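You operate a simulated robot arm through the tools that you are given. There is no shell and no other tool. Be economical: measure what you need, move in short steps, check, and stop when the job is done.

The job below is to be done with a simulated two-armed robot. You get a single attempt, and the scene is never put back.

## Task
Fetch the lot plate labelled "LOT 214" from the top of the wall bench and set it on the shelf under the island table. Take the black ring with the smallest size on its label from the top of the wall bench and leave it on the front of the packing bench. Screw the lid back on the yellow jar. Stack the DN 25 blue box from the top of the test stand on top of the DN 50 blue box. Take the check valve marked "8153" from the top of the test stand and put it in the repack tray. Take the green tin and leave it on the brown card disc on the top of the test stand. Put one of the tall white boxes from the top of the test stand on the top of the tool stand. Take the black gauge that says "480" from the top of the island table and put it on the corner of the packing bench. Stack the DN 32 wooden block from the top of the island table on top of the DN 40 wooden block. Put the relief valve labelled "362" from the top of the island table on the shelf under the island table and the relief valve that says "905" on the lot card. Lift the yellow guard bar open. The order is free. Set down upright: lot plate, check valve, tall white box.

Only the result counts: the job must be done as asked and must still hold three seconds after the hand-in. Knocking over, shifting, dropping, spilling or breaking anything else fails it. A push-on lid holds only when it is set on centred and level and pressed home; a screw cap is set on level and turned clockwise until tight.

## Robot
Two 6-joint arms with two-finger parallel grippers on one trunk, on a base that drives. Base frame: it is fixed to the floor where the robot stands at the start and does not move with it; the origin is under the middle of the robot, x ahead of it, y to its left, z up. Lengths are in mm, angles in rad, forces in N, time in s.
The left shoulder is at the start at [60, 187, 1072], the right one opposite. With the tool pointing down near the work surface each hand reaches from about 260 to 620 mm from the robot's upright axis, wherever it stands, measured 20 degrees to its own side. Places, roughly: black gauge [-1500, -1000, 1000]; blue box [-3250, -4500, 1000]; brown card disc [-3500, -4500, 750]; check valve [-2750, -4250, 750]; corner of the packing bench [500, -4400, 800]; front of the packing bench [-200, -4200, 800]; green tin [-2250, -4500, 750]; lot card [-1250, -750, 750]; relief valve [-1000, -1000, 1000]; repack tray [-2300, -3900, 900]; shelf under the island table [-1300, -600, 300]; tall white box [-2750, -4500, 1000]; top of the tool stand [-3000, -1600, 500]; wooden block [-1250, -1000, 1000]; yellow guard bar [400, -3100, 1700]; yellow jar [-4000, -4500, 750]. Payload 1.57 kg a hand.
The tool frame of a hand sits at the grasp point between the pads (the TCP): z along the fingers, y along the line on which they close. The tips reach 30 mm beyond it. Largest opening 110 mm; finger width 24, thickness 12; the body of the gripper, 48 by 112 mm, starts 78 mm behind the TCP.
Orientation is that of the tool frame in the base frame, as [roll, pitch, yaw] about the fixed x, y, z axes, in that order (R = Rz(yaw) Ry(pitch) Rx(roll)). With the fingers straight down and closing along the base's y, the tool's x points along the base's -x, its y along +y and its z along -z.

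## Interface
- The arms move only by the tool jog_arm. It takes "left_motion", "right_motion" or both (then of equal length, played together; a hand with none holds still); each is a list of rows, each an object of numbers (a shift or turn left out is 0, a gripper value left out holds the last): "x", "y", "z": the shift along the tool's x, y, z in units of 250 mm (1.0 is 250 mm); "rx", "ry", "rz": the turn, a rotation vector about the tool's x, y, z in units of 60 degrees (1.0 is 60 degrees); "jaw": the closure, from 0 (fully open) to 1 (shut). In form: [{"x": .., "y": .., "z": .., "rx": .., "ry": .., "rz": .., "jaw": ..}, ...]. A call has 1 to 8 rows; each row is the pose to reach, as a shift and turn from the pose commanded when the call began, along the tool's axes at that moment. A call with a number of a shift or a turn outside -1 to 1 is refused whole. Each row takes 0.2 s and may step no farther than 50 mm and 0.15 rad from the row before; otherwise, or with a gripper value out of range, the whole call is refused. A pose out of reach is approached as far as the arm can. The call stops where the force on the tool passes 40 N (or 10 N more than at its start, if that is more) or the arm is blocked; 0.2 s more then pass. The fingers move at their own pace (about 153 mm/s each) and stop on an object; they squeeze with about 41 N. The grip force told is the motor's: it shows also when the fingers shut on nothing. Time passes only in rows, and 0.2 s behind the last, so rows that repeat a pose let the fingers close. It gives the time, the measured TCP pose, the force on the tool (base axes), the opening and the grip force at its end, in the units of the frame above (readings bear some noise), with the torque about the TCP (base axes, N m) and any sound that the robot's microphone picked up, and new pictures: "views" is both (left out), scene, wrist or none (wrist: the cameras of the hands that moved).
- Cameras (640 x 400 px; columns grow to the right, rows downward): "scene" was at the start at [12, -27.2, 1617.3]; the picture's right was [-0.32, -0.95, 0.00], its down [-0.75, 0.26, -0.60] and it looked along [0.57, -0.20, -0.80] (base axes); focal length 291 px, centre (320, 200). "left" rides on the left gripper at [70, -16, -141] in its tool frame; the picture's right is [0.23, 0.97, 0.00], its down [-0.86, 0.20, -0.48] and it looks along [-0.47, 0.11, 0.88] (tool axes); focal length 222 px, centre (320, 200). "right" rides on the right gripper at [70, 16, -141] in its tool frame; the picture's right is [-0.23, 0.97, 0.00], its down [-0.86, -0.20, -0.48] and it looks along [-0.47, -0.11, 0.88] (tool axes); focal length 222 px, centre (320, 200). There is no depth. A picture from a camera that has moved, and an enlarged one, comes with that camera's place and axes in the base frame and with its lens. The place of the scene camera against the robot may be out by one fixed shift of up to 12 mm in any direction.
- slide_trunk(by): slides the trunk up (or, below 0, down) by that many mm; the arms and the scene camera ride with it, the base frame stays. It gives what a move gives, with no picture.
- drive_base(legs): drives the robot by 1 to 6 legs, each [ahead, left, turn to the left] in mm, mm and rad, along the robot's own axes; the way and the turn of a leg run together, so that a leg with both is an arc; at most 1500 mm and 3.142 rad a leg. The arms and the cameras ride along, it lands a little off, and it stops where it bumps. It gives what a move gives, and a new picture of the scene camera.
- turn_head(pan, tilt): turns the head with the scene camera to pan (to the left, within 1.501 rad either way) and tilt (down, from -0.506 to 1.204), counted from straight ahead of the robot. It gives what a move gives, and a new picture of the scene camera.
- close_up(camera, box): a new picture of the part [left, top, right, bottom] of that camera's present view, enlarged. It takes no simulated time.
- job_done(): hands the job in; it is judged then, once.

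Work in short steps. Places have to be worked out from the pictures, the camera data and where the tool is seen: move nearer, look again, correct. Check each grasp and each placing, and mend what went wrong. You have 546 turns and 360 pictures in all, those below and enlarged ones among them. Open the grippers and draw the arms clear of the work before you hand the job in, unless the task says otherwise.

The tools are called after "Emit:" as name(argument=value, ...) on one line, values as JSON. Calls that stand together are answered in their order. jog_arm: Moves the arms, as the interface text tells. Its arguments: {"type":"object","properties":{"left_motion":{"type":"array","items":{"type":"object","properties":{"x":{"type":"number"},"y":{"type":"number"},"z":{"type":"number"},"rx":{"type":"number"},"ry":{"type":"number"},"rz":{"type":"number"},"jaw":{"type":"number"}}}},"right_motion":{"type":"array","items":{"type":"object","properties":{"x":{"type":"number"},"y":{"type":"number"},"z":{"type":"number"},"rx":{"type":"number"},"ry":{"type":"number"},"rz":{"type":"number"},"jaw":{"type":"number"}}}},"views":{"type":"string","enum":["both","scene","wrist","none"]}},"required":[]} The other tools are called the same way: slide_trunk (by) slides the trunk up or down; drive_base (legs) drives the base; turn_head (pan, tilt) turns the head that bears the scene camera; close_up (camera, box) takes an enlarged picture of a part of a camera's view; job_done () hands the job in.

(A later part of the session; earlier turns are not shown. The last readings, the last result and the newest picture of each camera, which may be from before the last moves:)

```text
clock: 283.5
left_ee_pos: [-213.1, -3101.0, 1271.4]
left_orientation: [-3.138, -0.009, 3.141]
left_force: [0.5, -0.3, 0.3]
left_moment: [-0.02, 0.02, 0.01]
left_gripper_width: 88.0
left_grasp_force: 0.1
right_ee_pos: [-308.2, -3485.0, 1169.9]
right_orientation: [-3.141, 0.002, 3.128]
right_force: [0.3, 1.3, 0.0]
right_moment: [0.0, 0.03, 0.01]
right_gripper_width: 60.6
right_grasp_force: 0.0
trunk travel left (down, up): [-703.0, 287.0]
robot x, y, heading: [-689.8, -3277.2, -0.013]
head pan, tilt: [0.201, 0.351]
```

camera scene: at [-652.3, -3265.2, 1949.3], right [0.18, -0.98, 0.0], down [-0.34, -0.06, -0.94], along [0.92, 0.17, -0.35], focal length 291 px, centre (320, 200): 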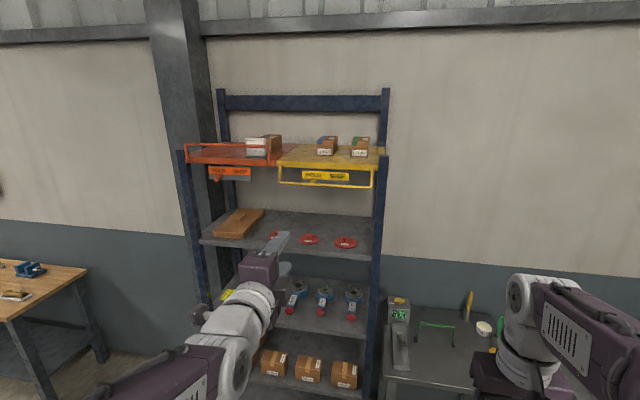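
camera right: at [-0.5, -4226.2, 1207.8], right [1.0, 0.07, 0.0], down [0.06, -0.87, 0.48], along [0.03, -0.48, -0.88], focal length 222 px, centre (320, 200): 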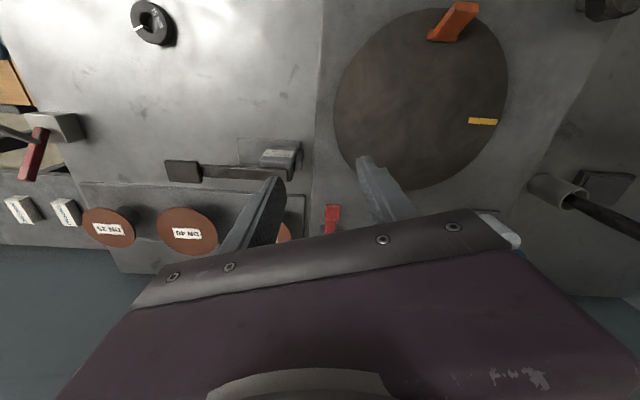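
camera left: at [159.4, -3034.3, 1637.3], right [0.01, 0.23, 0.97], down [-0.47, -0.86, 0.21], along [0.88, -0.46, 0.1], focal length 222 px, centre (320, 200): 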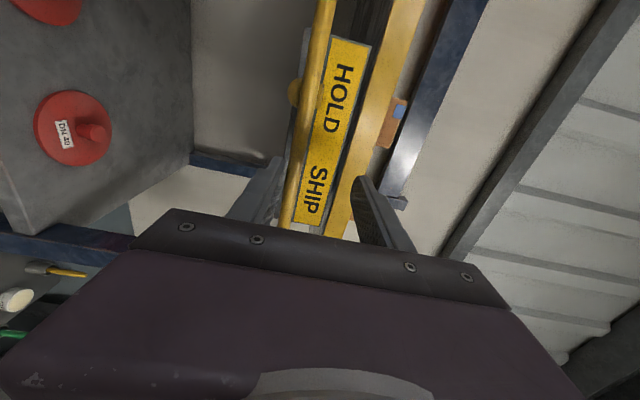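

Both hands point down again. Now drive to the test stand and survey it.

Emit:
drive_base(legs=[[0, 0, -1.56], [0, -1500, 0], [0, -600, 0]])

Emit:
turn_head(pan=0.0, tilt=0.5)

```text
clock: 297.5
left_ee_pos: [-2563.2, -3686.2, 1271.3]
left_orientation: [-3.141, -0.008, 1.553]
left_force: [0.7, 0.9, -0.8]
left_moment: [0.02, 0.01, -0.02]
left_gripper_width: 88.3
left_grasp_force: 0.1
right_ee_pos: [-2944.3, -3585.8, 1168.9]
right_orientation: [-3.139, 0.004, 1.542]
right_force: [0.1, 0.0, -0.1]
right_moment: [0.0, 0.02, 0.03]
right_gripper_width: 60.5
right_grasp_force: 0.1
trunk travel left (down, up): [-703.0, 287.0]
robot x, y, heading: [-2731.6, -3205.5, -1.602]
head pan, tilt: [0.201, 0.351]
camera scene: at [-2713.8, -3240.8, 1669.4], right [-0.99, -0.17, 0.0], down [-0.06, 0.34, -0.94], along [0.16, -0.93, -0.34], focal length 291 px, centre (320, 200)
```

scene: 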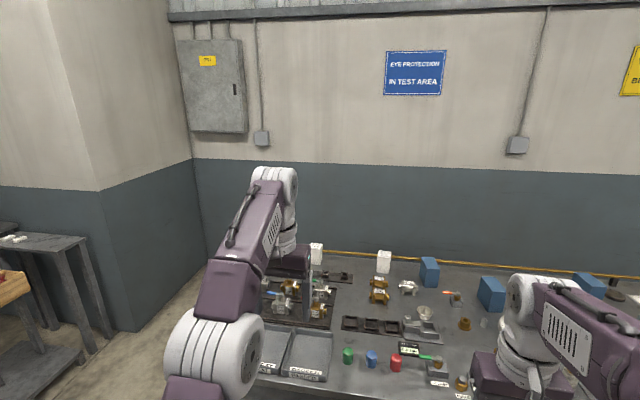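

```text
clock: 298.3
left_ee_pos: [-2562.5, -3686.7, 1271.8]
left_orientation: [-3.141, -0.009, 1.554]
left_force: [0.1, 0.1, 0.7]
left_moment: [0.01, 0.01, 0.03]
left_gripper_width: 88.3
left_grasp_force: 0.0
right_ee_pos: [-2944.6, -3585.8, 1169.5]
right_orientation: [-3.138, 0.003, 1.541]
right_force: [0.1, -1.4, -0.1]
right_moment: [-0.01, 0.02, 0.0]
right_gripper_width: 60.5
right_grasp_force: 0.0
trunk travel left (down, up): [-703.0, 287.0]
robot x, y, heading: [-2735.0, -3203.9, -1.601]
head pan, tilt: [0.0, 0.499]
camera scene: at [-2733.6, -3239.9, 1655.8], right [-1.0, 0.03, 0.0], down [0.01, 0.48, -0.88], along [-0.03, -0.88, -0.48], focal length 291 px, centre (320, 200)
```

scene: 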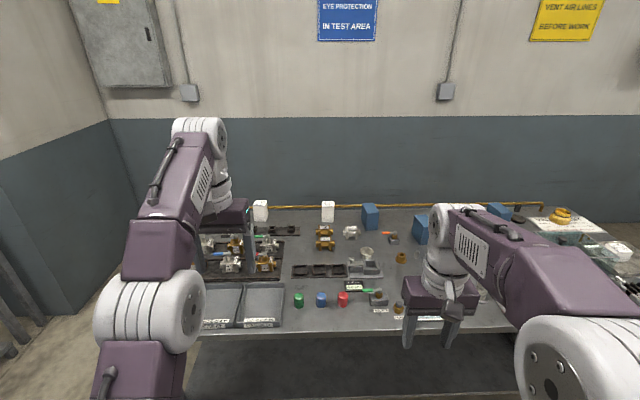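

Emit:
close_up(camera="scene", box=[190, 190, 310, 335])

Emit:
close_up(camera="scene", box=[280, 190, 440, 330])

Emit:
close_up(camera="scene", box=[470, 180, 640, 310])

```text
2.76 times, centred on (250, 262) of scene
camera zoom: at [-2733.6, -3239.9, 1655.8], right [-1.0, 0.03, 0.0], down [0.01, 0.48, -0.88], along [-0.03, -0.88, -0.48], focal length 803 px, centre (513, 28)
```

zoom: 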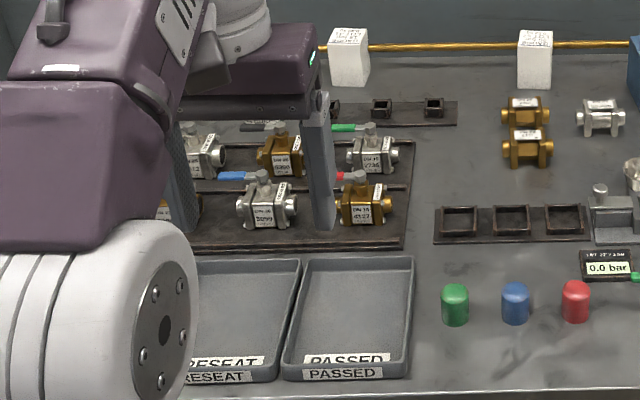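

```text
2.86 times, centred on (360, 260) of scene
camera zoom: at [-2733.6, -3239.9, 1655.8], right [-1.0, 0.03, 0.0], down [0.01, 0.48, -0.88], along [-0.03, -0.88, -0.48], focal length 832 px, centre (206, 29)
```

zoom: 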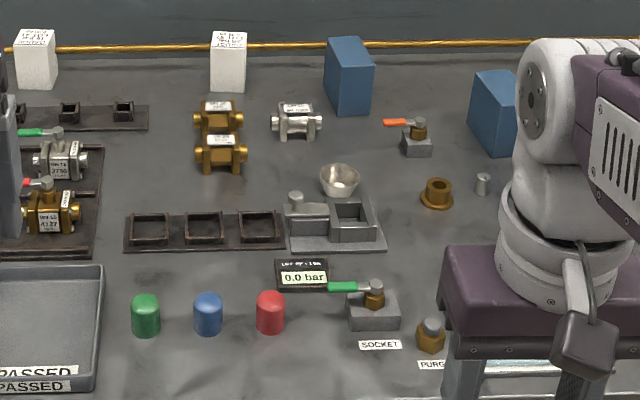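

```text
3.08 times, centred on (555, 245) of scene
camera zoom: at [-2733.6, -3239.9, 1655.8], right [-1.0, 0.03, 0.0], down [0.01, 0.48, -0.88], along [-0.03, -0.88, -0.48], focal length 896 px, centre (-403, 62)
```

zoom: 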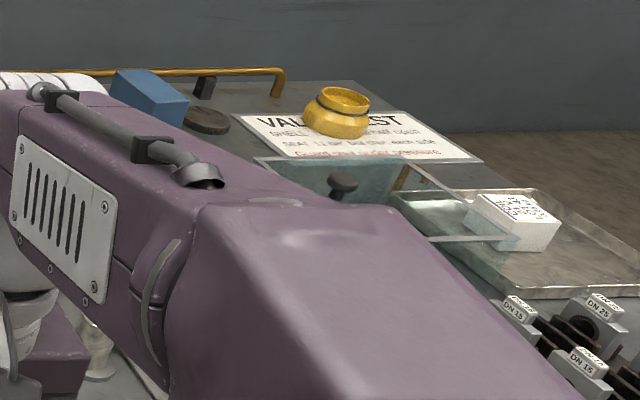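

The stand has a valve rack, trays (RESEAT, PASSED …), coloured tins and boxes. I shift left so that the rack and trays are between the arms.

Emit:
drive_base(legs=[[150, 330, 0.03]])

Emit:
turn_head(pan=0.0, tilt=0.6)

Emit:
close_up(camera="scene", box=[240, 160, 440, 290])

```text
clock: 300.6
left_ee_pos: [-2239.0, -3842.4, 1271.2]
left_orientation: [-3.14, -0.006, 1.568]
left_force: [0.2, -0.1, 0.8]
left_moment: [-0.01, -0.05, 0.02]
left_gripper_width: 88.1
left_grasp_force: 0.1
right_ee_pos: [-2622.3, -3747.7, 1169.2]
right_orientation: [-3.139, 0.003, 1.556]
right_force: [-0.1, 1.1, -0.5]
right_moment: [-0.01, -0.01, -0.02]
right_gripper_width: 60.5
right_grasp_force: 0.1
trunk travel left (down, up): [-703.0, 287.0]
robot x, y, heading: [-2416.8, -3370.4, -1.587]
head pan, tilt: [0.0, 0.499]
camera scene: at [-2416.8, -3398.4, 1655.8], right [-1.0, 0.02, 0.0], down [0.01, 0.48, -0.88], along [-0.01, -0.88, -0.48], focal length 291 px, centre (320, 200)
```

scene: 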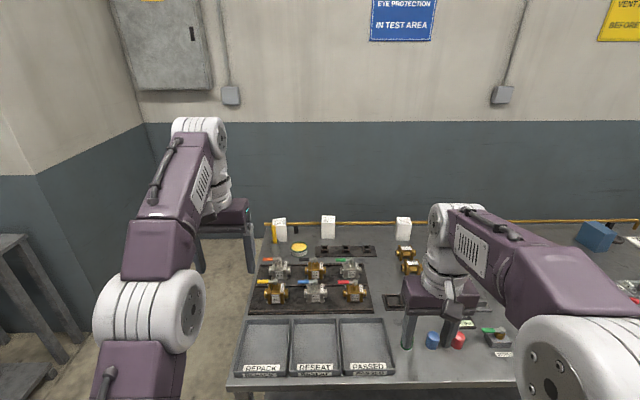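

```text
clock: 301.2
left_ee_pos: [-2237.7, -3842.9, 1270.7]
left_orientation: [-3.141, -0.009, 1.569]
left_force: [-0.1, -0.5, -0.2]
left_moment: [-0.03, 0.02, -0.02]
left_gripper_width: 88.0
left_grasp_force: 0.0
right_ee_pos: [-2622.9, -3747.2, 1170.0]
right_orientation: [-3.139, 0.003, 1.557]
right_force: [0.3, -0.5, 0.0]
right_moment: [-0.02, -0.01, -0.01]
right_gripper_width: 60.3
right_grasp_force: 0.0
trunk travel left (down, up): [-703.0, 287.0]
robot x, y, heading: [-2415.2, -3363.1, -1.588]
head pan, tilt: [0.0, 0.6]
camera scene: at [-2415.1, -3396.6, 1646.7], right [-1.0, 0.02, 0.0], down [0.01, 0.56, -0.83], along [-0.01, -0.83, -0.56], focal length 291 px, centre (320, 200)
```

scene: 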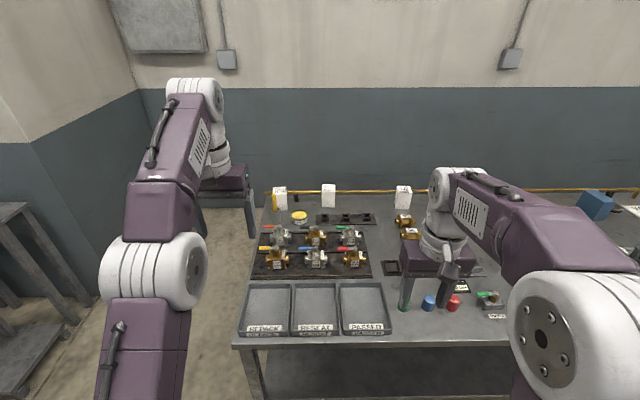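

```text
3.08 times, centred on (340, 225) of scene
camera zoom: at [-2415.1, -3396.6, 1646.7], right [-1.0, 0.02, 0.0], down [0.01, 0.56, -0.83], along [-0.01, -0.83, -0.56], focal length 896 px, centre (258, 123)
```

zoom: 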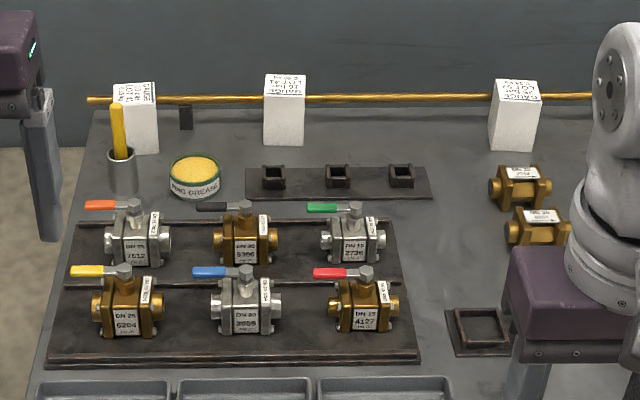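

Emit:
close_up(camera="scene", box=[385, 200, 435, 250])

```text
8.00 times, centred on (410, 225) of scene
camera zoom: at [-2415.1, -3396.6, 1646.7], right [-1.0, 0.02, 0.0], down [0.01, 0.56, -0.83], along [-0.01, -0.83, -0.56], focal length 2329 px, centre (-400, 0)
```

zoom: 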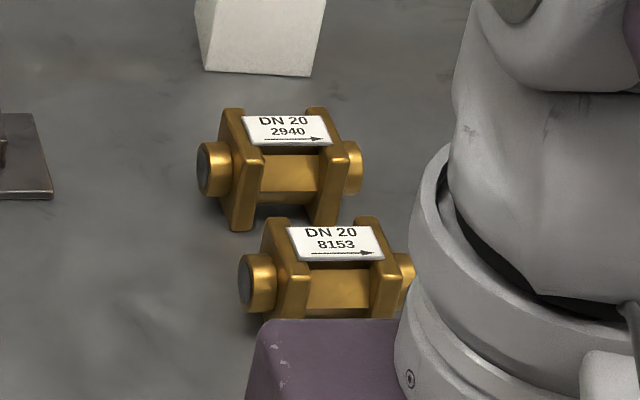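

8153 is the front brass check valve, near [−2784, −4262]. I drive so the left hand can take it.

Emit:
drive_base(legs=[[0, -555, 0.017], [290, 0, 0]])

Emit:
jog_arm(left_motion=[{"x": -0.1, "z": 0.12, "jaw": 0.1}, {"x": -0.2, "z": 0.24}, {"x": -0.26, "z": 0.36}, {"x": -0.3, "z": 0.48}], views="wrist")

```text
clock: 306.0
left_ee_pos: [-2780.4, -4127.1, 1272.3]
left_orientation: [-3.139, -0.008, 1.584]
left_force: [-0.1, -0.3, -0.4]
left_moment: [0.02, 0.0, 0.02]
left_gripper_width: 88.0
left_grasp_force: 0.0
right_ee_pos: [-3164.6, -4037.2, 1170.4]
right_orientation: [-3.14, 0.006, 1.573]
right_force: [0.3, 0.4, 0.4]
right_moment: [-0.01, -0.01, 0.0]
right_gripper_width: 60.1
right_grasp_force: 0.0
trunk travel left (down, up): [-703.0, 287.0]
robot x, y, heading: [-2962.6, -3655.6, -1.566]
head pan, tilt: [0.0, 0.6]
camera scene: at [-2964.5, -3681.5, 1646.7], right [-1.0, 0.0, 0.0], down [0.0, 0.56, -0.83], along [0.0, -0.83, -0.56], focal length 291 px, centre (320, 200)
```

scene: 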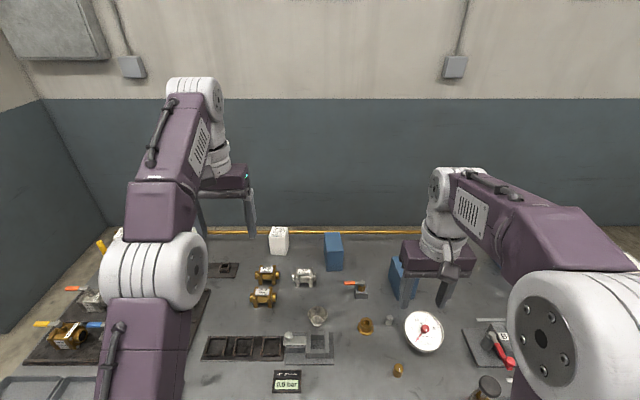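

```text
clock: 307.0
left_ee_pos: [-2777.6, -4202.5, 1149.7]
left_orientation: [-3.14, -0.01, 1.584]
left_force: [-0.1, -0.7, -0.7]
left_moment: [0.0, -0.01, 0.01]
left_gripper_width: 99.1
left_grasp_force: 0.0
left hand out of reach, approached as far as the arm can: row 2
right_ee_pos: [-3166.1, -4039.0, 1169.6]
right_orientation: [-3.141, 0.003, 1.574]
right_force: [1.0, -0.5, 0.8]
right_moment: [0.03, 0.0, 0.02]
right_gripper_width: 60.7
right_grasp_force: 0.1
trunk travel left (down, up): [-703.0, 287.0]
robot x, y, heading: [-2964.7, -3648.3, -1.568]
head pan, tilt: [0.0, 0.6]
camera left: at [-2793.9, -4135.3, 1292.8], right [0.97, 0.24, 0.0], down [0.21, -0.86, 0.47], along [0.11, -0.46, -0.88], focal length 222 px, centre (320, 200)
```

left: 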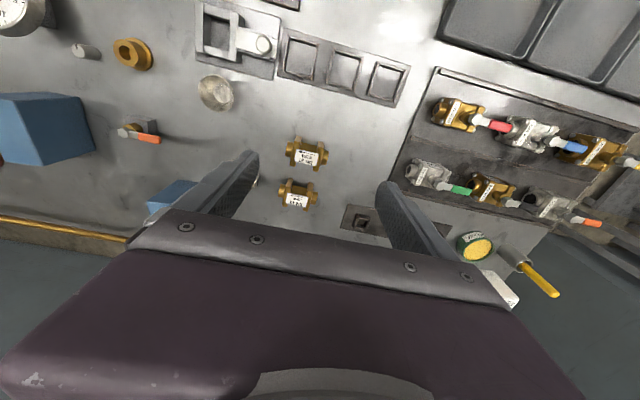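

8153's centre is about [−2792, −4254], top z ≈ 906, length ≈ 85 mm. I drive 45 mm ahead and go over it with the hand fully open.

Emit:
drive_base(legs=[[45, 0, 0]])

Emit:
jog_arm(left_motion=[{"y": -0.03, "z": 0.15, "jaw": 0}, {"y": -0.058, "z": 0.3, "jaw": 0}, {"y": -0.058, "z": 0.45}], views="wrist")

```text
clock: 307.9
left_ee_pos: [-2778.8, -4243.1, 1153.7]
left_orientation: [-3.141, -0.006, 1.583]
left_force: [-0.4, 0.1, -0.6]
left_moment: [-0.04, 0.04, -0.02]
left_gripper_width: 99.1
left_grasp_force: 0.2
right_ee_pos: [-3165.8, -4078.4, 1171.3]
right_orientation: [-3.139, 0.009, 1.571]
right_force: [-0.2, -0.3, -0.2]
right_moment: [-0.04, 0.0, 0.01]
right_gripper_width: 60.9
right_grasp_force: 0.1
trunk travel left (down, up): [-703.0, 287.0]
robot x, y, heading: [-2966.5, -3695.2, -1.575]
head pan, tilt: [0.0, 0.6]
camera scene: at [-2964.8, -3722.4, 1646.9], right [-1.0, 0.0, 0.0], down [0.0, 0.56, -0.83], along [0.0, -0.83, -0.56], focal length 291 px, centre (320, 200)
```

scene: 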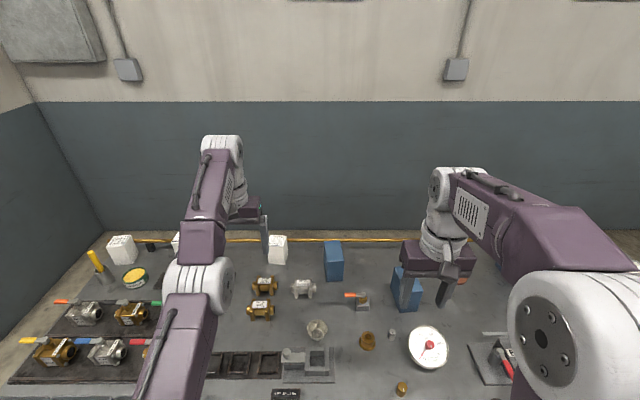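

```text
clock: 308.7
left_ee_pos: [-2777.5, -4248.0, 1151.0]
left_orientation: [-3.141, -0.01, 1.582]
left_force: [-0.4, 0.2, 0.2]
left_moment: [0.0, -0.02, 0.01]
left_gripper_width: 110.0
left_grasp_force: 0.1
left hand out of reach, approached as far as the arm can: row 1, 2, 3
right_ee_pos: [-3166.5, -4084.0, 1168.8]
right_orientation: [-3.139, 0.003, 1.57]
right_force: [1.2, 0.6, 0.0]
right_moment: [0.03, -0.02, 0.01]
right_gripper_width: 60.7
right_grasp_force: 0.0
trunk travel left (down, up): [-703.0, 287.0]
robot x, y, heading: [-2967.8, -3696.3, -1.573]
head pan, tilt: [0.0, 0.6]
camera left: at [-2795.0, -4181.3, 1293.4], right [0.97, 0.24, 0.0], down [0.21, -0.86, 0.47], along [0.11, -0.46, -0.88], focal length 222 px, centre (320, 200)
```

left: 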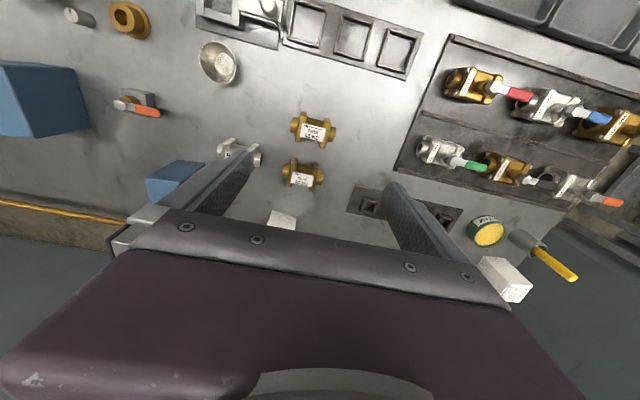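

The hand did not descend; I test a small pure descent to see what limits it.

Emit:
jog_arm(left_motion=[{"z": 0.05, "x": 0.05}, {"z": 0.12, "x": 0.08}, {"z": 0.2, "x": 0.08}], views="none")

```text
clock: 309.5
left_ee_pos: [-2779.6, -4246.5, 1152.1]
left_orientation: [-3.14, -0.008, 1.582]
left_force: [0.2, -0.6, 0.0]
left_moment: [0.01, 0.0, -0.01]
left_gripper_width: 110.0
left_grasp_force: 0.0
left hand out of reach, approached as far as the arm can: row 1, 2, 3
right_ee_pos: [-3166.4, -4082.2, 1169.9]
right_orientation: [-3.139, 0.005, 1.571]
right_force: [-1.0, 0.8, 1.0]
right_moment: [0.02, -0.06, -0.01]
right_gripper_width: 60.6
right_grasp_force: 0.1
trunk travel left (down, up): [-703.0, 287.0]
robot x, y, heading: [-2968.6, -3697.1, -1.574]
head pan, tilt: [0.0, 0.6]
```

Emit:
jog_arm(left_motion=[{"z": -0.1, "x": 0.1}, {"z": -0.2, "x": 0.2}, {"z": -0.3, "x": 0.35}, {"z": -0.3, "x": 0.5}], views="none")

```text
clock: 310.5
left_ee_pos: [-2782.1, -4125.0, 1224.3]
left_orientation: [-3.14, -0.009, 1.582]
left_force: [-0.1, 0.7, -0.2]
left_moment: [-0.01, 0.02, 0.03]
left_gripper_width: 110.0
left_grasp_force: 0.1
left hand out of reach, approached as far as the arm can: row 1
right_ee_pos: [-3165.3, -4082.8, 1170.0]
right_orientation: [-3.138, 0.004, 1.57]
right_force: [0.8, 0.6, 0.0]
right_moment: [0.0, 0.02, -0.01]
right_gripper_width: 60.3
right_grasp_force: 0.2
trunk travel left (down, up): [-703.0, 287.0]
robot x, y, heading: [-2963.7, -3692.8, -1.573]
head pan, tilt: [0.0, 0.6]
```

Emit:
jog_arm(left_motion=[{"z": 0.15}, {"z": 0.3}, {"z": 0.45}, {"z": 0.6}], views="none")

```text
clock: 311.5
left_ee_pos: [-2779.2, -4121.7, 1074.6]
left_orientation: [-3.141, -0.009, 1.585]
left_force: [-0.5, -0.5, 0.2]
left_moment: [0.02, 0.03, 0.0]
left_gripper_width: 110.1
left_grasp_force: 0.1
right_ee_pos: [-3166.7, -4084.1, 1169.8]
right_orientation: [-3.141, 0.004, 1.571]
right_force: [-0.7, 0.5, 0.0]
right_moment: [0.04, 0.0, 0.0]
right_gripper_width: 60.6
right_grasp_force: 0.1
trunk travel left (down, up): [-703.0, 287.0]
robot x, y, heading: [-2962.8, -3693.7, -1.576]
head pan, tilt: [0.0, 0.6]
```

Emit:
jog_arm(left_motion=[{"x": -0.17, "y": -0.02}, {"x": -0.34, "y": -0.04}, {"x": -0.52, "y": -0.05}, {"x": -0.52, "y": -0.05, "z": 0.15}, {"x": -0.52, "y": -0.05, "z": 0.3}], views="wrist")

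```text
clock: 312.7
left_ee_pos: [-2788.5, -4254.6, 999.4]
left_orientation: [-3.14, -0.011, 1.582]
left_force: [0.4, 0.2, 0.5]
left_moment: [0.02, 0.04, 0.01]
left_gripper_width: 109.8
left_grasp_force: 0.0
right_ee_pos: [-3166.9, -4083.4, 1169.3]
right_orientation: [-3.141, 0.003, 1.571]
right_force: [0.1, -0.7, 0.4]
right_moment: [0.0, -0.02, -0.04]
right_gripper_width: 60.6
right_grasp_force: 0.0
trunk travel left (down, up): [-703.0, 287.0]
robot x, y, heading: [-2966.4, -3696.7, -1.568]
head pan, tilt: [0.0, 0.6]
camera left: at [-2805.5, -4187.4, 1141.5], right [0.97, 0.24, 0.0], down [0.21, -0.86, 0.47], along [0.11, -0.46, -0.88], focal length 222 px, centre (320, 200)
```

left: 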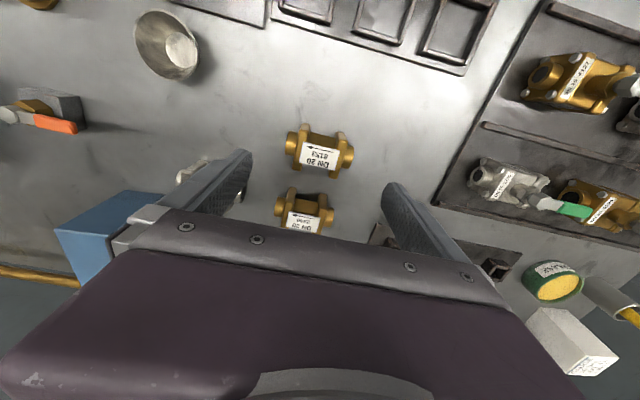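

Valve is centred, yawed ~9°. I rotate to match, lower and grip its ends.

Emit:
jog_arm(left_motion=[{"rz": -0.13, "x": 0.008, "y": -0.005, "z": 0.1}, {"rz": -0.14, "x": 0.008, "y": -0.005, "z": 0.25}, {"rz": -0.14, "x": 0.008, "y": -0.005, "z": 0.4}], views="wrist")

```text
clock: 313.5
left_ee_pos: [-2792.4, -4250.7, 897.6]
left_orientation: [-3.14, -0.007, 1.732]
left_force: [-0.1, 0.8, -0.4]
left_moment: [0.04, 0.0, 0.02]
left_gripper_width: 109.9
left_grasp_force: 0.0
right_ee_pos: [-3165.8, -4083.2, 1170.6]
right_orientation: [-3.14, 0.005, 1.572]
right_force: [0.0, -0.2, 0.2]
right_moment: [0.02, -0.01, -0.01]
right_gripper_width: 60.3
right_grasp_force: 0.2
trunk travel left (down, up): [-703.0, 287.0]
robot x, y, heading: [-2964.9, -3698.6, -1.578]
head pan, tilt: [0.0, 0.6]
camera left: at [-2818.7, -4186.4, 1041.2], right [0.93, 0.38, 0.0], down [0.33, -0.82, 0.47], along [0.18, -0.43, -0.88], focal length 222 px, centre (320, 200)
```

left: 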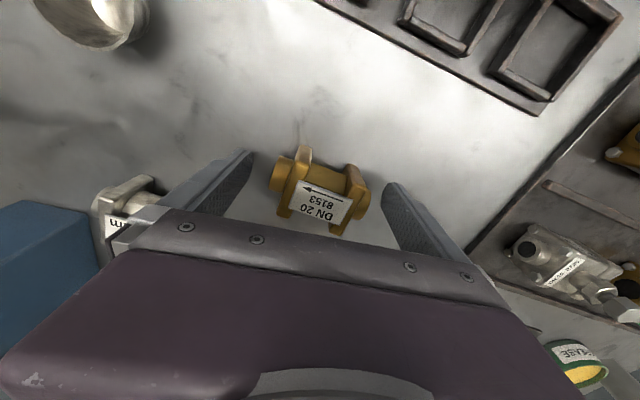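

Emit:
jog_arm(left_motion=[{"z": 0.012, "jaw": 0.1}, {"z": 0.012, "jaw": 0.5}, {"z": 0.012, "jaw": 1}, {"z": 0.012, "jaw": 1}], views="wrist")

```text
clock: 314.5
left_ee_pos: [-2793.0, -4250.3, 896.1]
left_orientation: [-3.141, -0.009, 1.73]
left_force: [0.7, 0.7, 1.5]
left_moment: [0.09, -0.2, -0.02]
left_gripper_width: 81.3
left_grasp_force: 40.8
right_ee_pos: [-3166.0, -4082.9, 1169.6]
right_orientation: [-3.14, 0.005, 1.571]
right_force: [-0.4, 0.7, -0.6]
right_moment: [-0.01, -0.02, 0.06]
right_gripper_width: 60.7
right_grasp_force: 0.0
trunk travel left (down, up): [-703.0, 287.0]
robot x, y, heading: [-2967.7, -3696.4, -1.574]
head pan, tilt: [0.0, 0.6]
camera left: at [-2819.2, -4185.8, 1038.1], right [0.93, 0.38, 0.0], down [0.33, -0.82, 0.47], along [0.18, -0.43, -0.88], focal length 222 px, centre (320, 200)
```

left: 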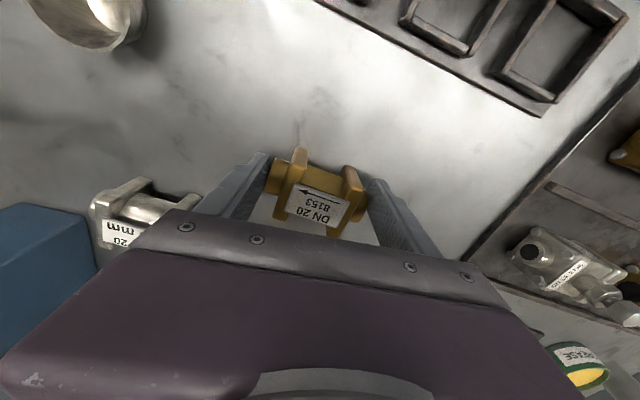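

Held by its ends. Lift, drive back, then left to bring it over the REPACK tray.

Emit:
jog_arm(left_motion=[{"z": -0.15}, {"z": -0.3}, {"z": -0.45}], views="none")

Emit:
drive_base(legs=[[-297, 0, 0], [0, 540, 0]])

Emit:
jog_arm(left_motion=[{"jaw": 1}], views="wrist")

```text
clock: 315.3
left_ee_pos: [-2793.6, -4251.5, 1006.7]
left_orientation: [3.141, -0.01, 1.729]
left_force: [-0.1, -1.3, -4.3]
left_moment: [0.0, -0.01, 0.02]
left_gripper_width: 81.5
left_grasp_force: 41.2
right_ee_pos: [-3166.2, -4083.9, 1170.8]
right_orientation: [-3.14, 0.004, 1.57]
right_force: [1.1, -0.2, 0.4]
right_moment: [0.0, 0.0, 0.01]
right_gripper_width: 60.5
right_grasp_force: 0.2
trunk travel left (down, up): [-703.0, 287.0]
robot x, y, heading: [-2967.7, -3697.5, -1.575]
head pan, tilt: [0.0, 0.6]
```

```text
clock: 320.0
left_ee_pos: [-2264.2, -3951.4, 1006.7]
left_orientation: [3.141, -0.011, 1.73]
left_force: [0.0, 0.2, -3.6]
left_moment: [0.05, 0.0, 0.01]
left_gripper_width: 81.3
left_grasp_force: 41.1
right_ee_pos: [-2637.3, -3784.6, 1169.2]
right_orientation: [-3.14, 0.002, 1.57]
right_force: [-0.5, 0.7, 0.3]
right_moment: [0.01, 0.0, 0.04]
right_gripper_width: 60.7
right_grasp_force: 0.1
trunk travel left (down, up): [-703.0, 287.0]
robot x, y, heading: [-2440.9, -3396.3, -1.573]
head pan, tilt: [0.0, 0.6]
camera scene: at [-2434.9, -3430.4, 1646.7], right [-1.0, 0.0, 0.0], down [0.0, 0.57, -0.82], along [0.0, -0.82, -0.57], focal length 291 px, centre (320, 200)
```

scene: 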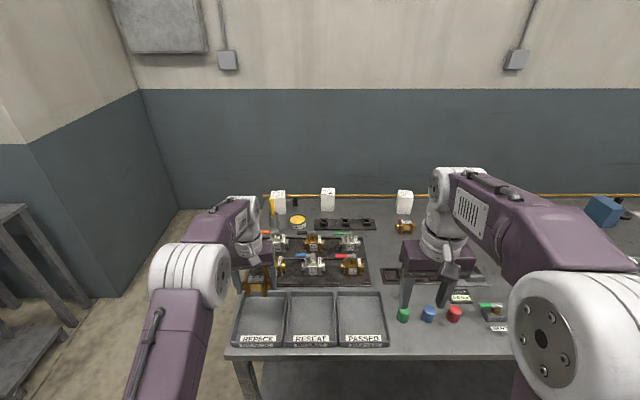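

```text
clock: 320.4
left_ee_pos: [-2263.0, -3952.7, 1007.2]
left_orientation: [3.14, -0.011, 1.729]
left_force: [-0.8, 0.4, -3.9]
left_moment: [0.05, 0.03, -0.01]
left_gripper_width: 81.4
left_grasp_force: 40.9
right_ee_pos: [-2636.9, -3785.0, 1168.7]
right_orientation: [-3.139, 0.003, 1.57]
right_force: [-0.6, -1.1, -0.8]
right_moment: [0.02, -0.01, -0.01]
right_gripper_width: 60.4
right_grasp_force: 0.2
trunk travel left (down, up): [-703.0, 287.0]
robot x, y, heading: [-2433.9, -3401.5, -1.571]
head pan, tilt: [0.0, 0.6]
camera left: at [-2289.9, -3888.3, 1148.9], right [0.93, 0.38, 0.0], down [0.33, -0.82, 0.47], along [0.18, -0.43, -0.88], focal length 222 px, centre (320, 200)
```

left: 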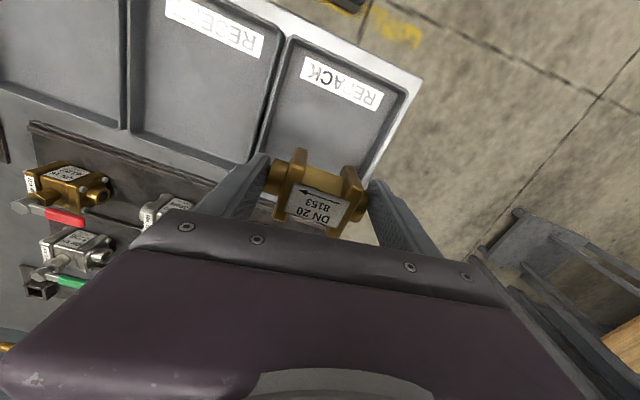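

The tray is just 128 mm wide but ~150 mm deep, so I turn the valve 90° so the fingers open along the tray's length.

Emit:
jog_arm(left_motion=[{"rz": -0.14, "x": 0.01}, {"rz": -0.28, "x": 0.02}, {"rz": -0.42, "x": 0.03}, {"rz": -0.56, "x": 0.047}, {"rz": -0.7, "x": 0.047}, {"rz": -0.84, "x": 0.047}, {"rz": -0.98, "x": 0.047}], views="none")

Emit:
jog_arm(left_motion=[{"rz": -0.13}, {"rz": -0.26}, {"rz": -0.37}], views="both")

```text
clock: 322.0
left_ee_pos: [-2264.1, -3941.6, 1007.6]
left_orientation: [3.133, -0.006, 2.758]
left_force: [0.1, 0.2, -3.2]
left_moment: [0.01, 0.01, 0.0]
left_gripper_width: 81.7
left_grasp_force: 41.2
right_ee_pos: [-2636.3, -3784.2, 1168.6]
right_orientation: [-3.141, 0.004, 1.57]
right_force: [0.0, 0.1, 0.5]
right_moment: [-0.02, -0.01, 0.0]
right_gripper_width: 60.5
right_grasp_force: 0.0
trunk travel left (down, up): [-703.0, 287.0]
robot x, y, heading: [-2439.7, -3398.1, -1.575]
head pan, tilt: [0.0, 0.6]
```

```text
clock: 322.8
left_ee_pos: [-2264.6, -3940.7, 1006.0]
left_orientation: [3.132, 0.0, -3.137]
left_force: [-0.3, 0.4, -3.4]
left_moment: [0.01, 0.06, -0.03]
left_gripper_width: 81.2
left_grasp_force: 41.1
right_ee_pos: [-2637.1, -3785.4, 1169.3]
right_orientation: [-3.139, 0.003, 1.57]
right_force: [0.2, 0.3, 0.9]
right_moment: [0.01, -0.02, 0.02]
right_gripper_width: 60.4
right_grasp_force: 0.0
trunk travel left (down, up): [-703.0, 287.0]
robot x, y, heading: [-2436.6, -3398.7, -1.571]
head pan, tilt: [0.0, 0.6]
camera scene: at [-2434.2, -3430.4, 1646.7], right [-1.0, 0.0, 0.0], down [0.0, 0.57, -0.82], along [0.0, -0.82, -0.57], focal length 291 px, centre (320, 200)
camera left: at [-2333.8, -3959.5, 1148.0], right [-0.23, 0.97, 0.01], down [0.86, 0.2, 0.48], along [0.46, 0.12, -0.88], focal length 222 px, centre (320, 200)
```

scene: 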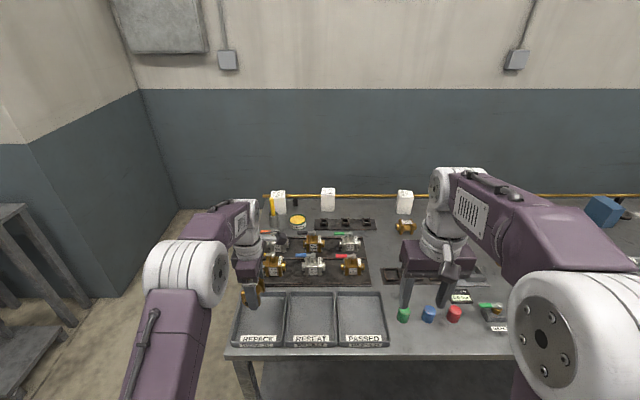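
left: 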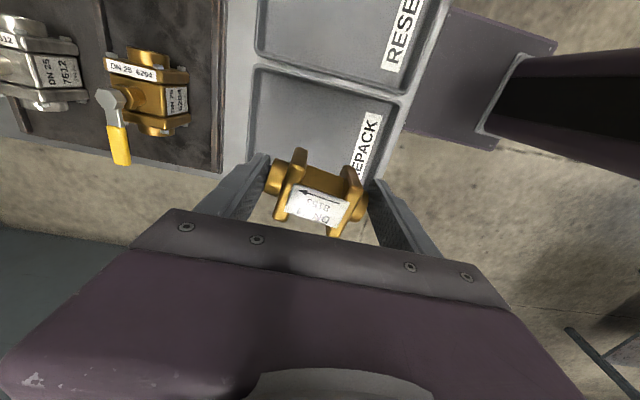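

Well aligned. Lower into the tray.

Emit:
jog_arm(left_motion=[{"z": 0.15, "y": -0.012}, {"z": 0.3, "y": -0.012}, {"z": 0.38, "y": -0.012}, {"z": 0.395, "y": -0.012}, {"z": 0.41, "y": -0.012}, {"z": 0.425, "y": -0.012}, {"z": 0.44, "y": -0.012}], views="wrist")

```text
clock: 324.4
left_ee_pos: [-2267.6, -3942.0, 900.2]
left_orientation: [3.14, -0.002, -3.138]
left_force: [1.4, -0.4, 18.4]
left_moment: [-0.37, 0.32, -0.06]
left_gripper_width: 81.7
left_grasp_force: 41.2
right_ee_pos: [-2636.3, -3782.5, 1171.0]
right_orientation: [-3.137, 0.006, 1.572]
right_force: [-0.3, 0.0, -0.1]
right_moment: [0.01, 0.01, 0.0]
right_gripper_width: 60.5
right_grasp_force: 0.1
trunk travel left (down, up): [-703.0, 287.0]
robot x, y, heading: [-2432.7, -3394.3, -1.569]
head pan, tilt: [0.0, 0.6]
camera left: at [-2335.5, -3959.4, 1041.6], right [-0.23, 0.97, 0.0], down [0.86, 0.2, 0.48], along [0.46, 0.11, -0.88], focal length 222 px, centre (320, 200)
```

left: 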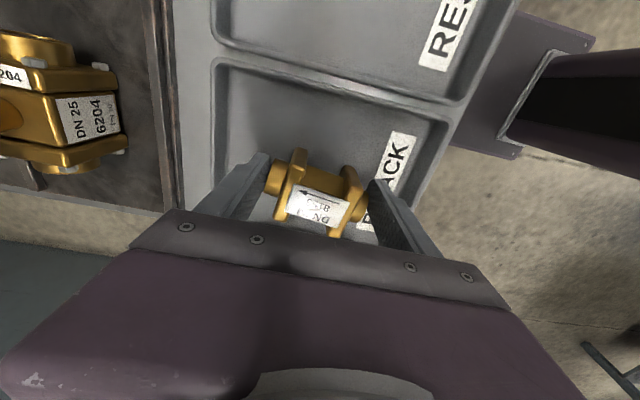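

Contact (18 N) inside the tray. Open slightly and rise.

Emit:
jog_arm(left_motion=[{"z": -0.006}, {"z": -0.006, "jaw": 0.2}, {"z": -0.006, "jaw": 0.16}, {"z": -0.1}, {"z": -0.25}, {"z": -0.4}, {"z": -0.5}], views="wrist")

```text
clock: 326.0
left_ee_pos: [-2268.6, -3941.5, 1022.0]
left_orientation: [3.13, -0.001, -3.137]
left_force: [0.1, -0.1, -0.7]
left_moment: [-0.01, 0.01, 0.0]
left_gripper_width: 92.4
left_grasp_force: 0.1
right_ee_pos: [-2635.4, -3782.8, 1170.1]
right_orientation: [-3.141, 0.007, 1.571]
right_force: [-0.9, 0.4, -0.7]
right_moment: [-0.02, 0.02, -0.02]
right_gripper_width: 60.4
right_grasp_force: 0.0
trunk travel left (down, up): [-703.0, 287.0]
robot x, y, heading: [-2433.2, -3396.6, -1.57]
head pan, tilt: [0.0, 0.6]
camera left: at [-2337.2, -3959.4, 1163.7], right [-0.23, 0.97, 0.01], down [0.86, 0.2, 0.48], along [0.46, 0.12, -0.88], focal length 222 px, centre (320, 200)
```

left: 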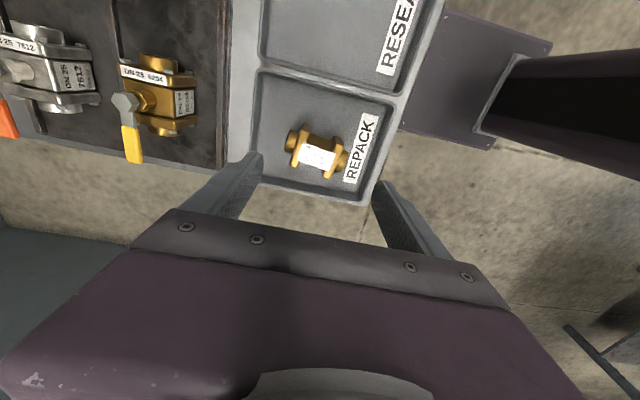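

8153 stands in the REPACK tray. By the listed places the green tin is the "PIPE GREASE" tin behind the rack. I check how near the base can get by looking down.

Emit:
turn_head(pan=0.0, tilt=1.15)

```text
clock: 327.0
left_ee_pos: [-2266.7, -3942.7, 1020.8]
left_orientation: [3.133, -0.002, -3.14]
left_force: [1.5, -0.5, -0.2]
left_moment: [0.03, -0.04, 0.04]
left_gripper_width: 92.4
left_grasp_force: 0.1
right_ee_pos: [-2636.5, -3784.5, 1170.3]
right_orientation: [-3.14, 0.003, 1.573]
right_force: [-0.1, 0.1, -0.3]
right_moment: [-0.01, -0.02, -0.02]
right_gripper_width: 60.3
right_grasp_force: 0.0
trunk travel left (down, up): [-703.0, 287.0]
robot x, y, heading: [-2435.8, -3398.2, -1.575]
head pan, tilt: [0.0, 1.15]
camera scene: at [-2434.4, -3401.0, 1605.0], right [-1.0, 0.0, 0.0], down [0.0, 0.91, -0.41], along [0.0, -0.41, -0.91], focal length 291 px, centre (320, 200)
```

scene: 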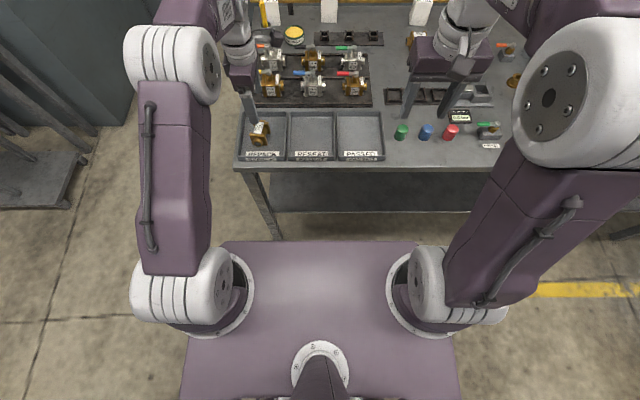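

The shelf below is set back, so I can get closer. I turn the left tool back to its default yaw and go nearer.

Emit:
jog_arm(left_motion=[{"rz": 0.14, "z": -0.03}, {"rz": 0.28, "z": -0.06}, {"rz": 0.42, "z": -0.09}, {"rz": 0.56, "z": -0.12}, {"rz": 0.7, "z": -0.14}, {"rz": 0.84, "z": -0.14}, {"rz": 0.98, "z": -0.14}], views="none")

Emit:
jog_arm(left_motion=[{"rz": 0.13}, {"rz": 0.26}, {"rz": 0.39}, {"rz": 0.51}], views="none")

Emit:
drive_base(legs=[[0, -85, 0], [330, 0, 0]])

Emit:
jog_arm(left_motion=[{"jaw": 0.05}], views="wrist")

```text
clock: 328.6
left_ee_pos: [-2264.9, -3943.7, 1056.7]
left_orientation: [3.138, -0.008, 2.115]
left_force: [0.9, -0.5, -0.5]
left_moment: [-0.01, -0.04, 0.0]
left_gripper_width: 92.1
left_grasp_force: 0.0
right_ee_pos: [-2636.7, -3783.3, 1169.0]
right_orientation: [-3.139, 0.003, 1.57]
right_force: [-0.2, -0.4, 0.6]
right_moment: [0.02, -0.02, 0.02]
right_gripper_width: 61.0
right_grasp_force: 0.1
trunk travel left (down, up): [-703.0, 287.0]
robot x, y, heading: [-2436.7, -3396.4, -1.57]
head pan, tilt: [0.0, 1.15]
```

```text
clock: 329.6
left_ee_pos: [-2265.5, -3942.9, 1056.6]
left_orientation: [-3.141, -0.009, 1.582]
left_force: [-1.1, -0.8, -0.4]
left_moment: [0.03, -0.03, -0.01]
left_gripper_width: 92.4
left_grasp_force: 0.0
right_ee_pos: [-2636.3, -3783.8, 1168.3]
right_orientation: [-3.14, 0.003, 1.569]
right_force: [0.2, 0.4, -0.5]
right_moment: [0.01, 0.01, -0.02]
right_gripper_width: 60.5
right_grasp_force: 0.2
trunk travel left (down, up): [-703.0, 287.0]
robot x, y, heading: [-2436.1, -3402.2, -1.571]
head pan, tilt: [0.0, 1.15]
```

```text
clock: 332.5
left_ee_pos: [-2351.2, -4278.8, 1057.1]
left_orientation: [-3.141, -0.008, 1.582]
left_force: [-0.1, 0.4, 0.1]
left_moment: [-0.01, -0.02, -0.01]
left_gripper_width: 92.3
left_grasp_force: 0.0
right_ee_pos: [-2721.4, -4120.2, 1169.6]
right_orientation: [-3.14, 0.005, 1.569]
right_force: [0.7, 0.5, 0.2]
right_moment: [0.0, -0.01, 0.01]
right_gripper_width: 60.3
right_grasp_force: 0.0
trunk travel left (down, up): [-703.0, 287.0]
robot x, y, heading: [-2521.6, -3734.0, -1.577]
head pan, tilt: [0.0, 1.15]
camera scene: at [-2518.4, -3736.2, 1605.0], right [-1.0, 0.0, 0.0], down [0.0, 0.91, -0.41], along [0.0, -0.41, -0.91], focal length 291 px, centre (320, 200)
```

scene: 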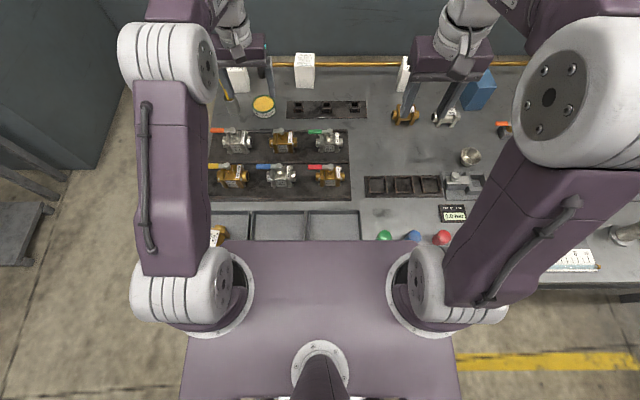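

```text
clock: 332.9
left_ee_pos: [-2350.5, -4279.4, 1056.8]
left_orientation: [-3.14, -0.008, 1.583]
left_force: [-0.3, -0.4, -0.5]
left_moment: [-0.02, -0.02, -0.02]
left_gripper_width: 104.5
left_grasp_force: 0.1
right_ee_pos: [-2722.1, -4119.6, 1170.2]
right_orientation: [-3.138, 0.006, 1.568]
right_force: [-0.1, 1.4, -0.2]
right_moment: [-0.01, -0.02, 0.0]
right_gripper_width: 60.2
right_grasp_force: 0.0
trunk travel left (down, up): [-703.0, 287.0]
robot x, y, heading: [-2524.0, -3734.8, -1.574]
head pan, tilt: [0.0, 1.15]
camera left: at [-2366.2, -4211.9, 1199.1], right [0.97, 0.24, 0.0], down [0.21, -0.86, 0.47], along [0.11, -0.46, -0.88], focal length 222 px, centre (320, 200)
```

left: 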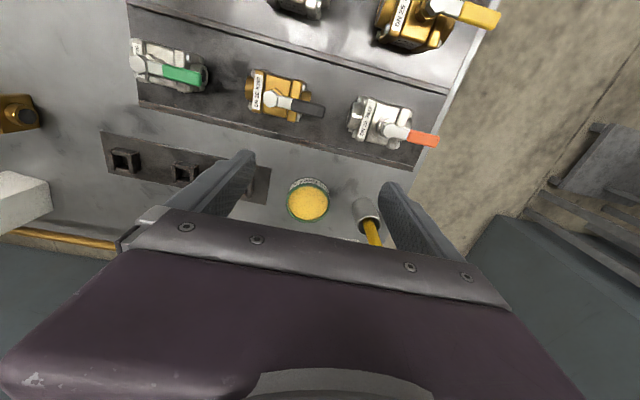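

The tin (Ø ≈ 64) is near [−2348, −4372] beside a pen holder. I edge 50 mm closer.

Emit:
drive_base(legs=[[50, 0, 0]])

Emit:
jog_arm(left_motion=[{"x": -0.09, "y": 0.005, "z": 0.05, "jaw": 0.24}, {"x": -0.18, "y": 0.01, "z": 0.12}], views="wrist")

```text
clock: 333.8
left_ee_pos: [-2349.8, -4326.1, 1059.2]
left_orientation: [-3.14, -0.007, 1.581]
left_force: [0.0, 0.0, -0.5]
left_moment: [-0.08, -0.01, 0.0]
left_gripper_width: 104.5
left_grasp_force: 0.1
right_ee_pos: [-2721.2, -4165.3, 1170.9]
right_orientation: [-3.14, 0.008, 1.568]
right_force: [-0.7, -0.3, -0.6]
right_moment: [-0.05, -0.03, -0.01]
right_gripper_width: 60.7
right_grasp_force: 0.0
trunk travel left (down, up): [-703.0, 287.0]
robot x, y, heading: [-2520.3, -3782.3, -1.576]
head pan, tilt: [0.0, 1.15]
camera scene: at [-2518.4, -3780.8, 1605.0], right [-1.0, 0.0, 0.0], down [0.0, 0.91, -0.41], along [0.0, -0.41, -0.91], focal length 291 px, centre (320, 200)
```

scene: 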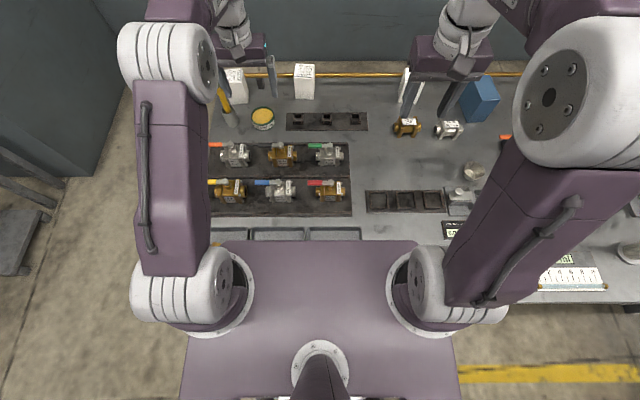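

```text
clock: 334.4
left_ee_pos: [-2345.9, -4375.6, 1024.0]
left_orientation: [-3.139, -0.012, 1.583]
left_force: [0.9, 0.7, 0.1]
left_moment: [0.02, 0.07, 0.0]
left_gripper_width: 83.5
left_grasp_force: 0.0
right_ee_pos: [-2721.1, -4170.5, 1169.6]
right_orientation: [-3.137, 0.005, 1.569]
right_force: [-0.9, -0.3, 0.4]
right_moment: [-0.01, 0.0, -0.01]
right_gripper_width: 60.6
right_grasp_force: 0.1
trunk travel left (down, up): [-703.0, 287.0]
robot x, y, heading: [-2522.7, -3782.4, -1.571]
head pan, tilt: [0.0, 1.15]
camera left: at [-2363.0, -4308.8, 1166.3], right [0.97, 0.24, 0.0], down [0.21, -0.86, 0.47], along [0.11, -0.45, -0.88], focal length 222 px, centre (320, 200)
```

left: 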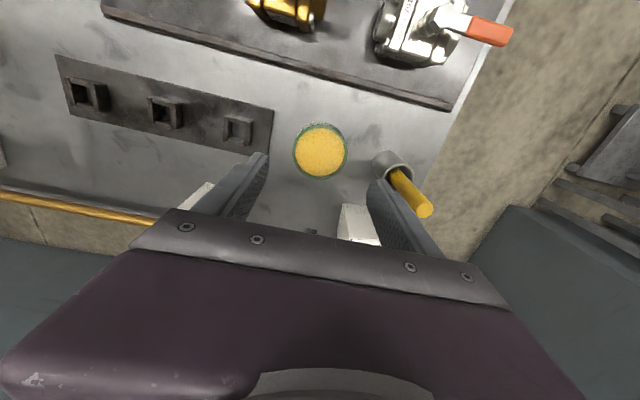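

Centred on the tin. Lower and grip.

Emit:
jog_arm(left_motion=[{"x": -0.012, "z": 0.17}, {"x": -0.012, "z": 0.34}, {"x": -0.012, "z": 0.5}, {"x": -0.012, "z": 0.515}, {"x": -0.012, "z": 0.515, "jaw": 0.6}, {"x": -0.012, "z": 0.515, "jaw": 1}, {"x": -0.012, "z": 0.515, "jaw": 1}], views="wrist")

```text
clock: 336.0
left_ee_pos: [-2347.4, -4377.7, 896.4]
left_orientation: [-3.14, -0.009, 1.58]
left_force: [-0.2, 1.0, -0.6]
left_moment: [-0.05, 0.01, -0.01]
left_gripper_width: 71.6
left_grasp_force: 40.6
right_ee_pos: [-2721.2, -4169.1, 1170.3]
right_orientation: [-3.14, 0.006, 1.57]
right_force: [0.0, 0.1, 0.3]
right_moment: [0.0, 0.0, -0.02]
right_gripper_width: 60.3
right_grasp_force: 0.1
trunk travel left (down, up): [-703.0, 287.0]
robot x, y, heading: [-2520.2, -3784.5, -1.573]
head pan, tilt: [0.0, 1.15]
camera left: at [-2364.7, -4309.0, 1038.0], right [0.97, 0.24, 0.0], down [0.21, -0.86, 0.47], along [0.11, -0.46, -0.88], focal length 222 px, centre (320, 200)
```

left: 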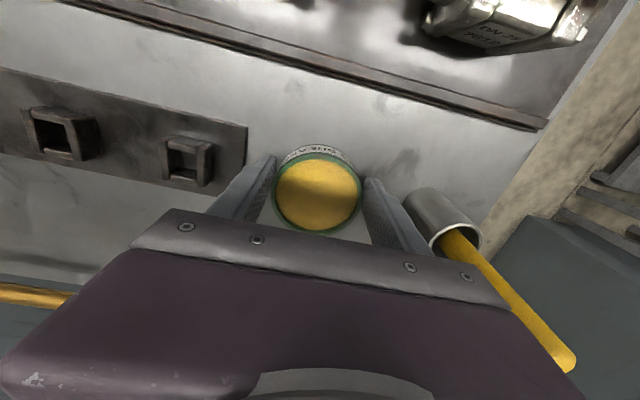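

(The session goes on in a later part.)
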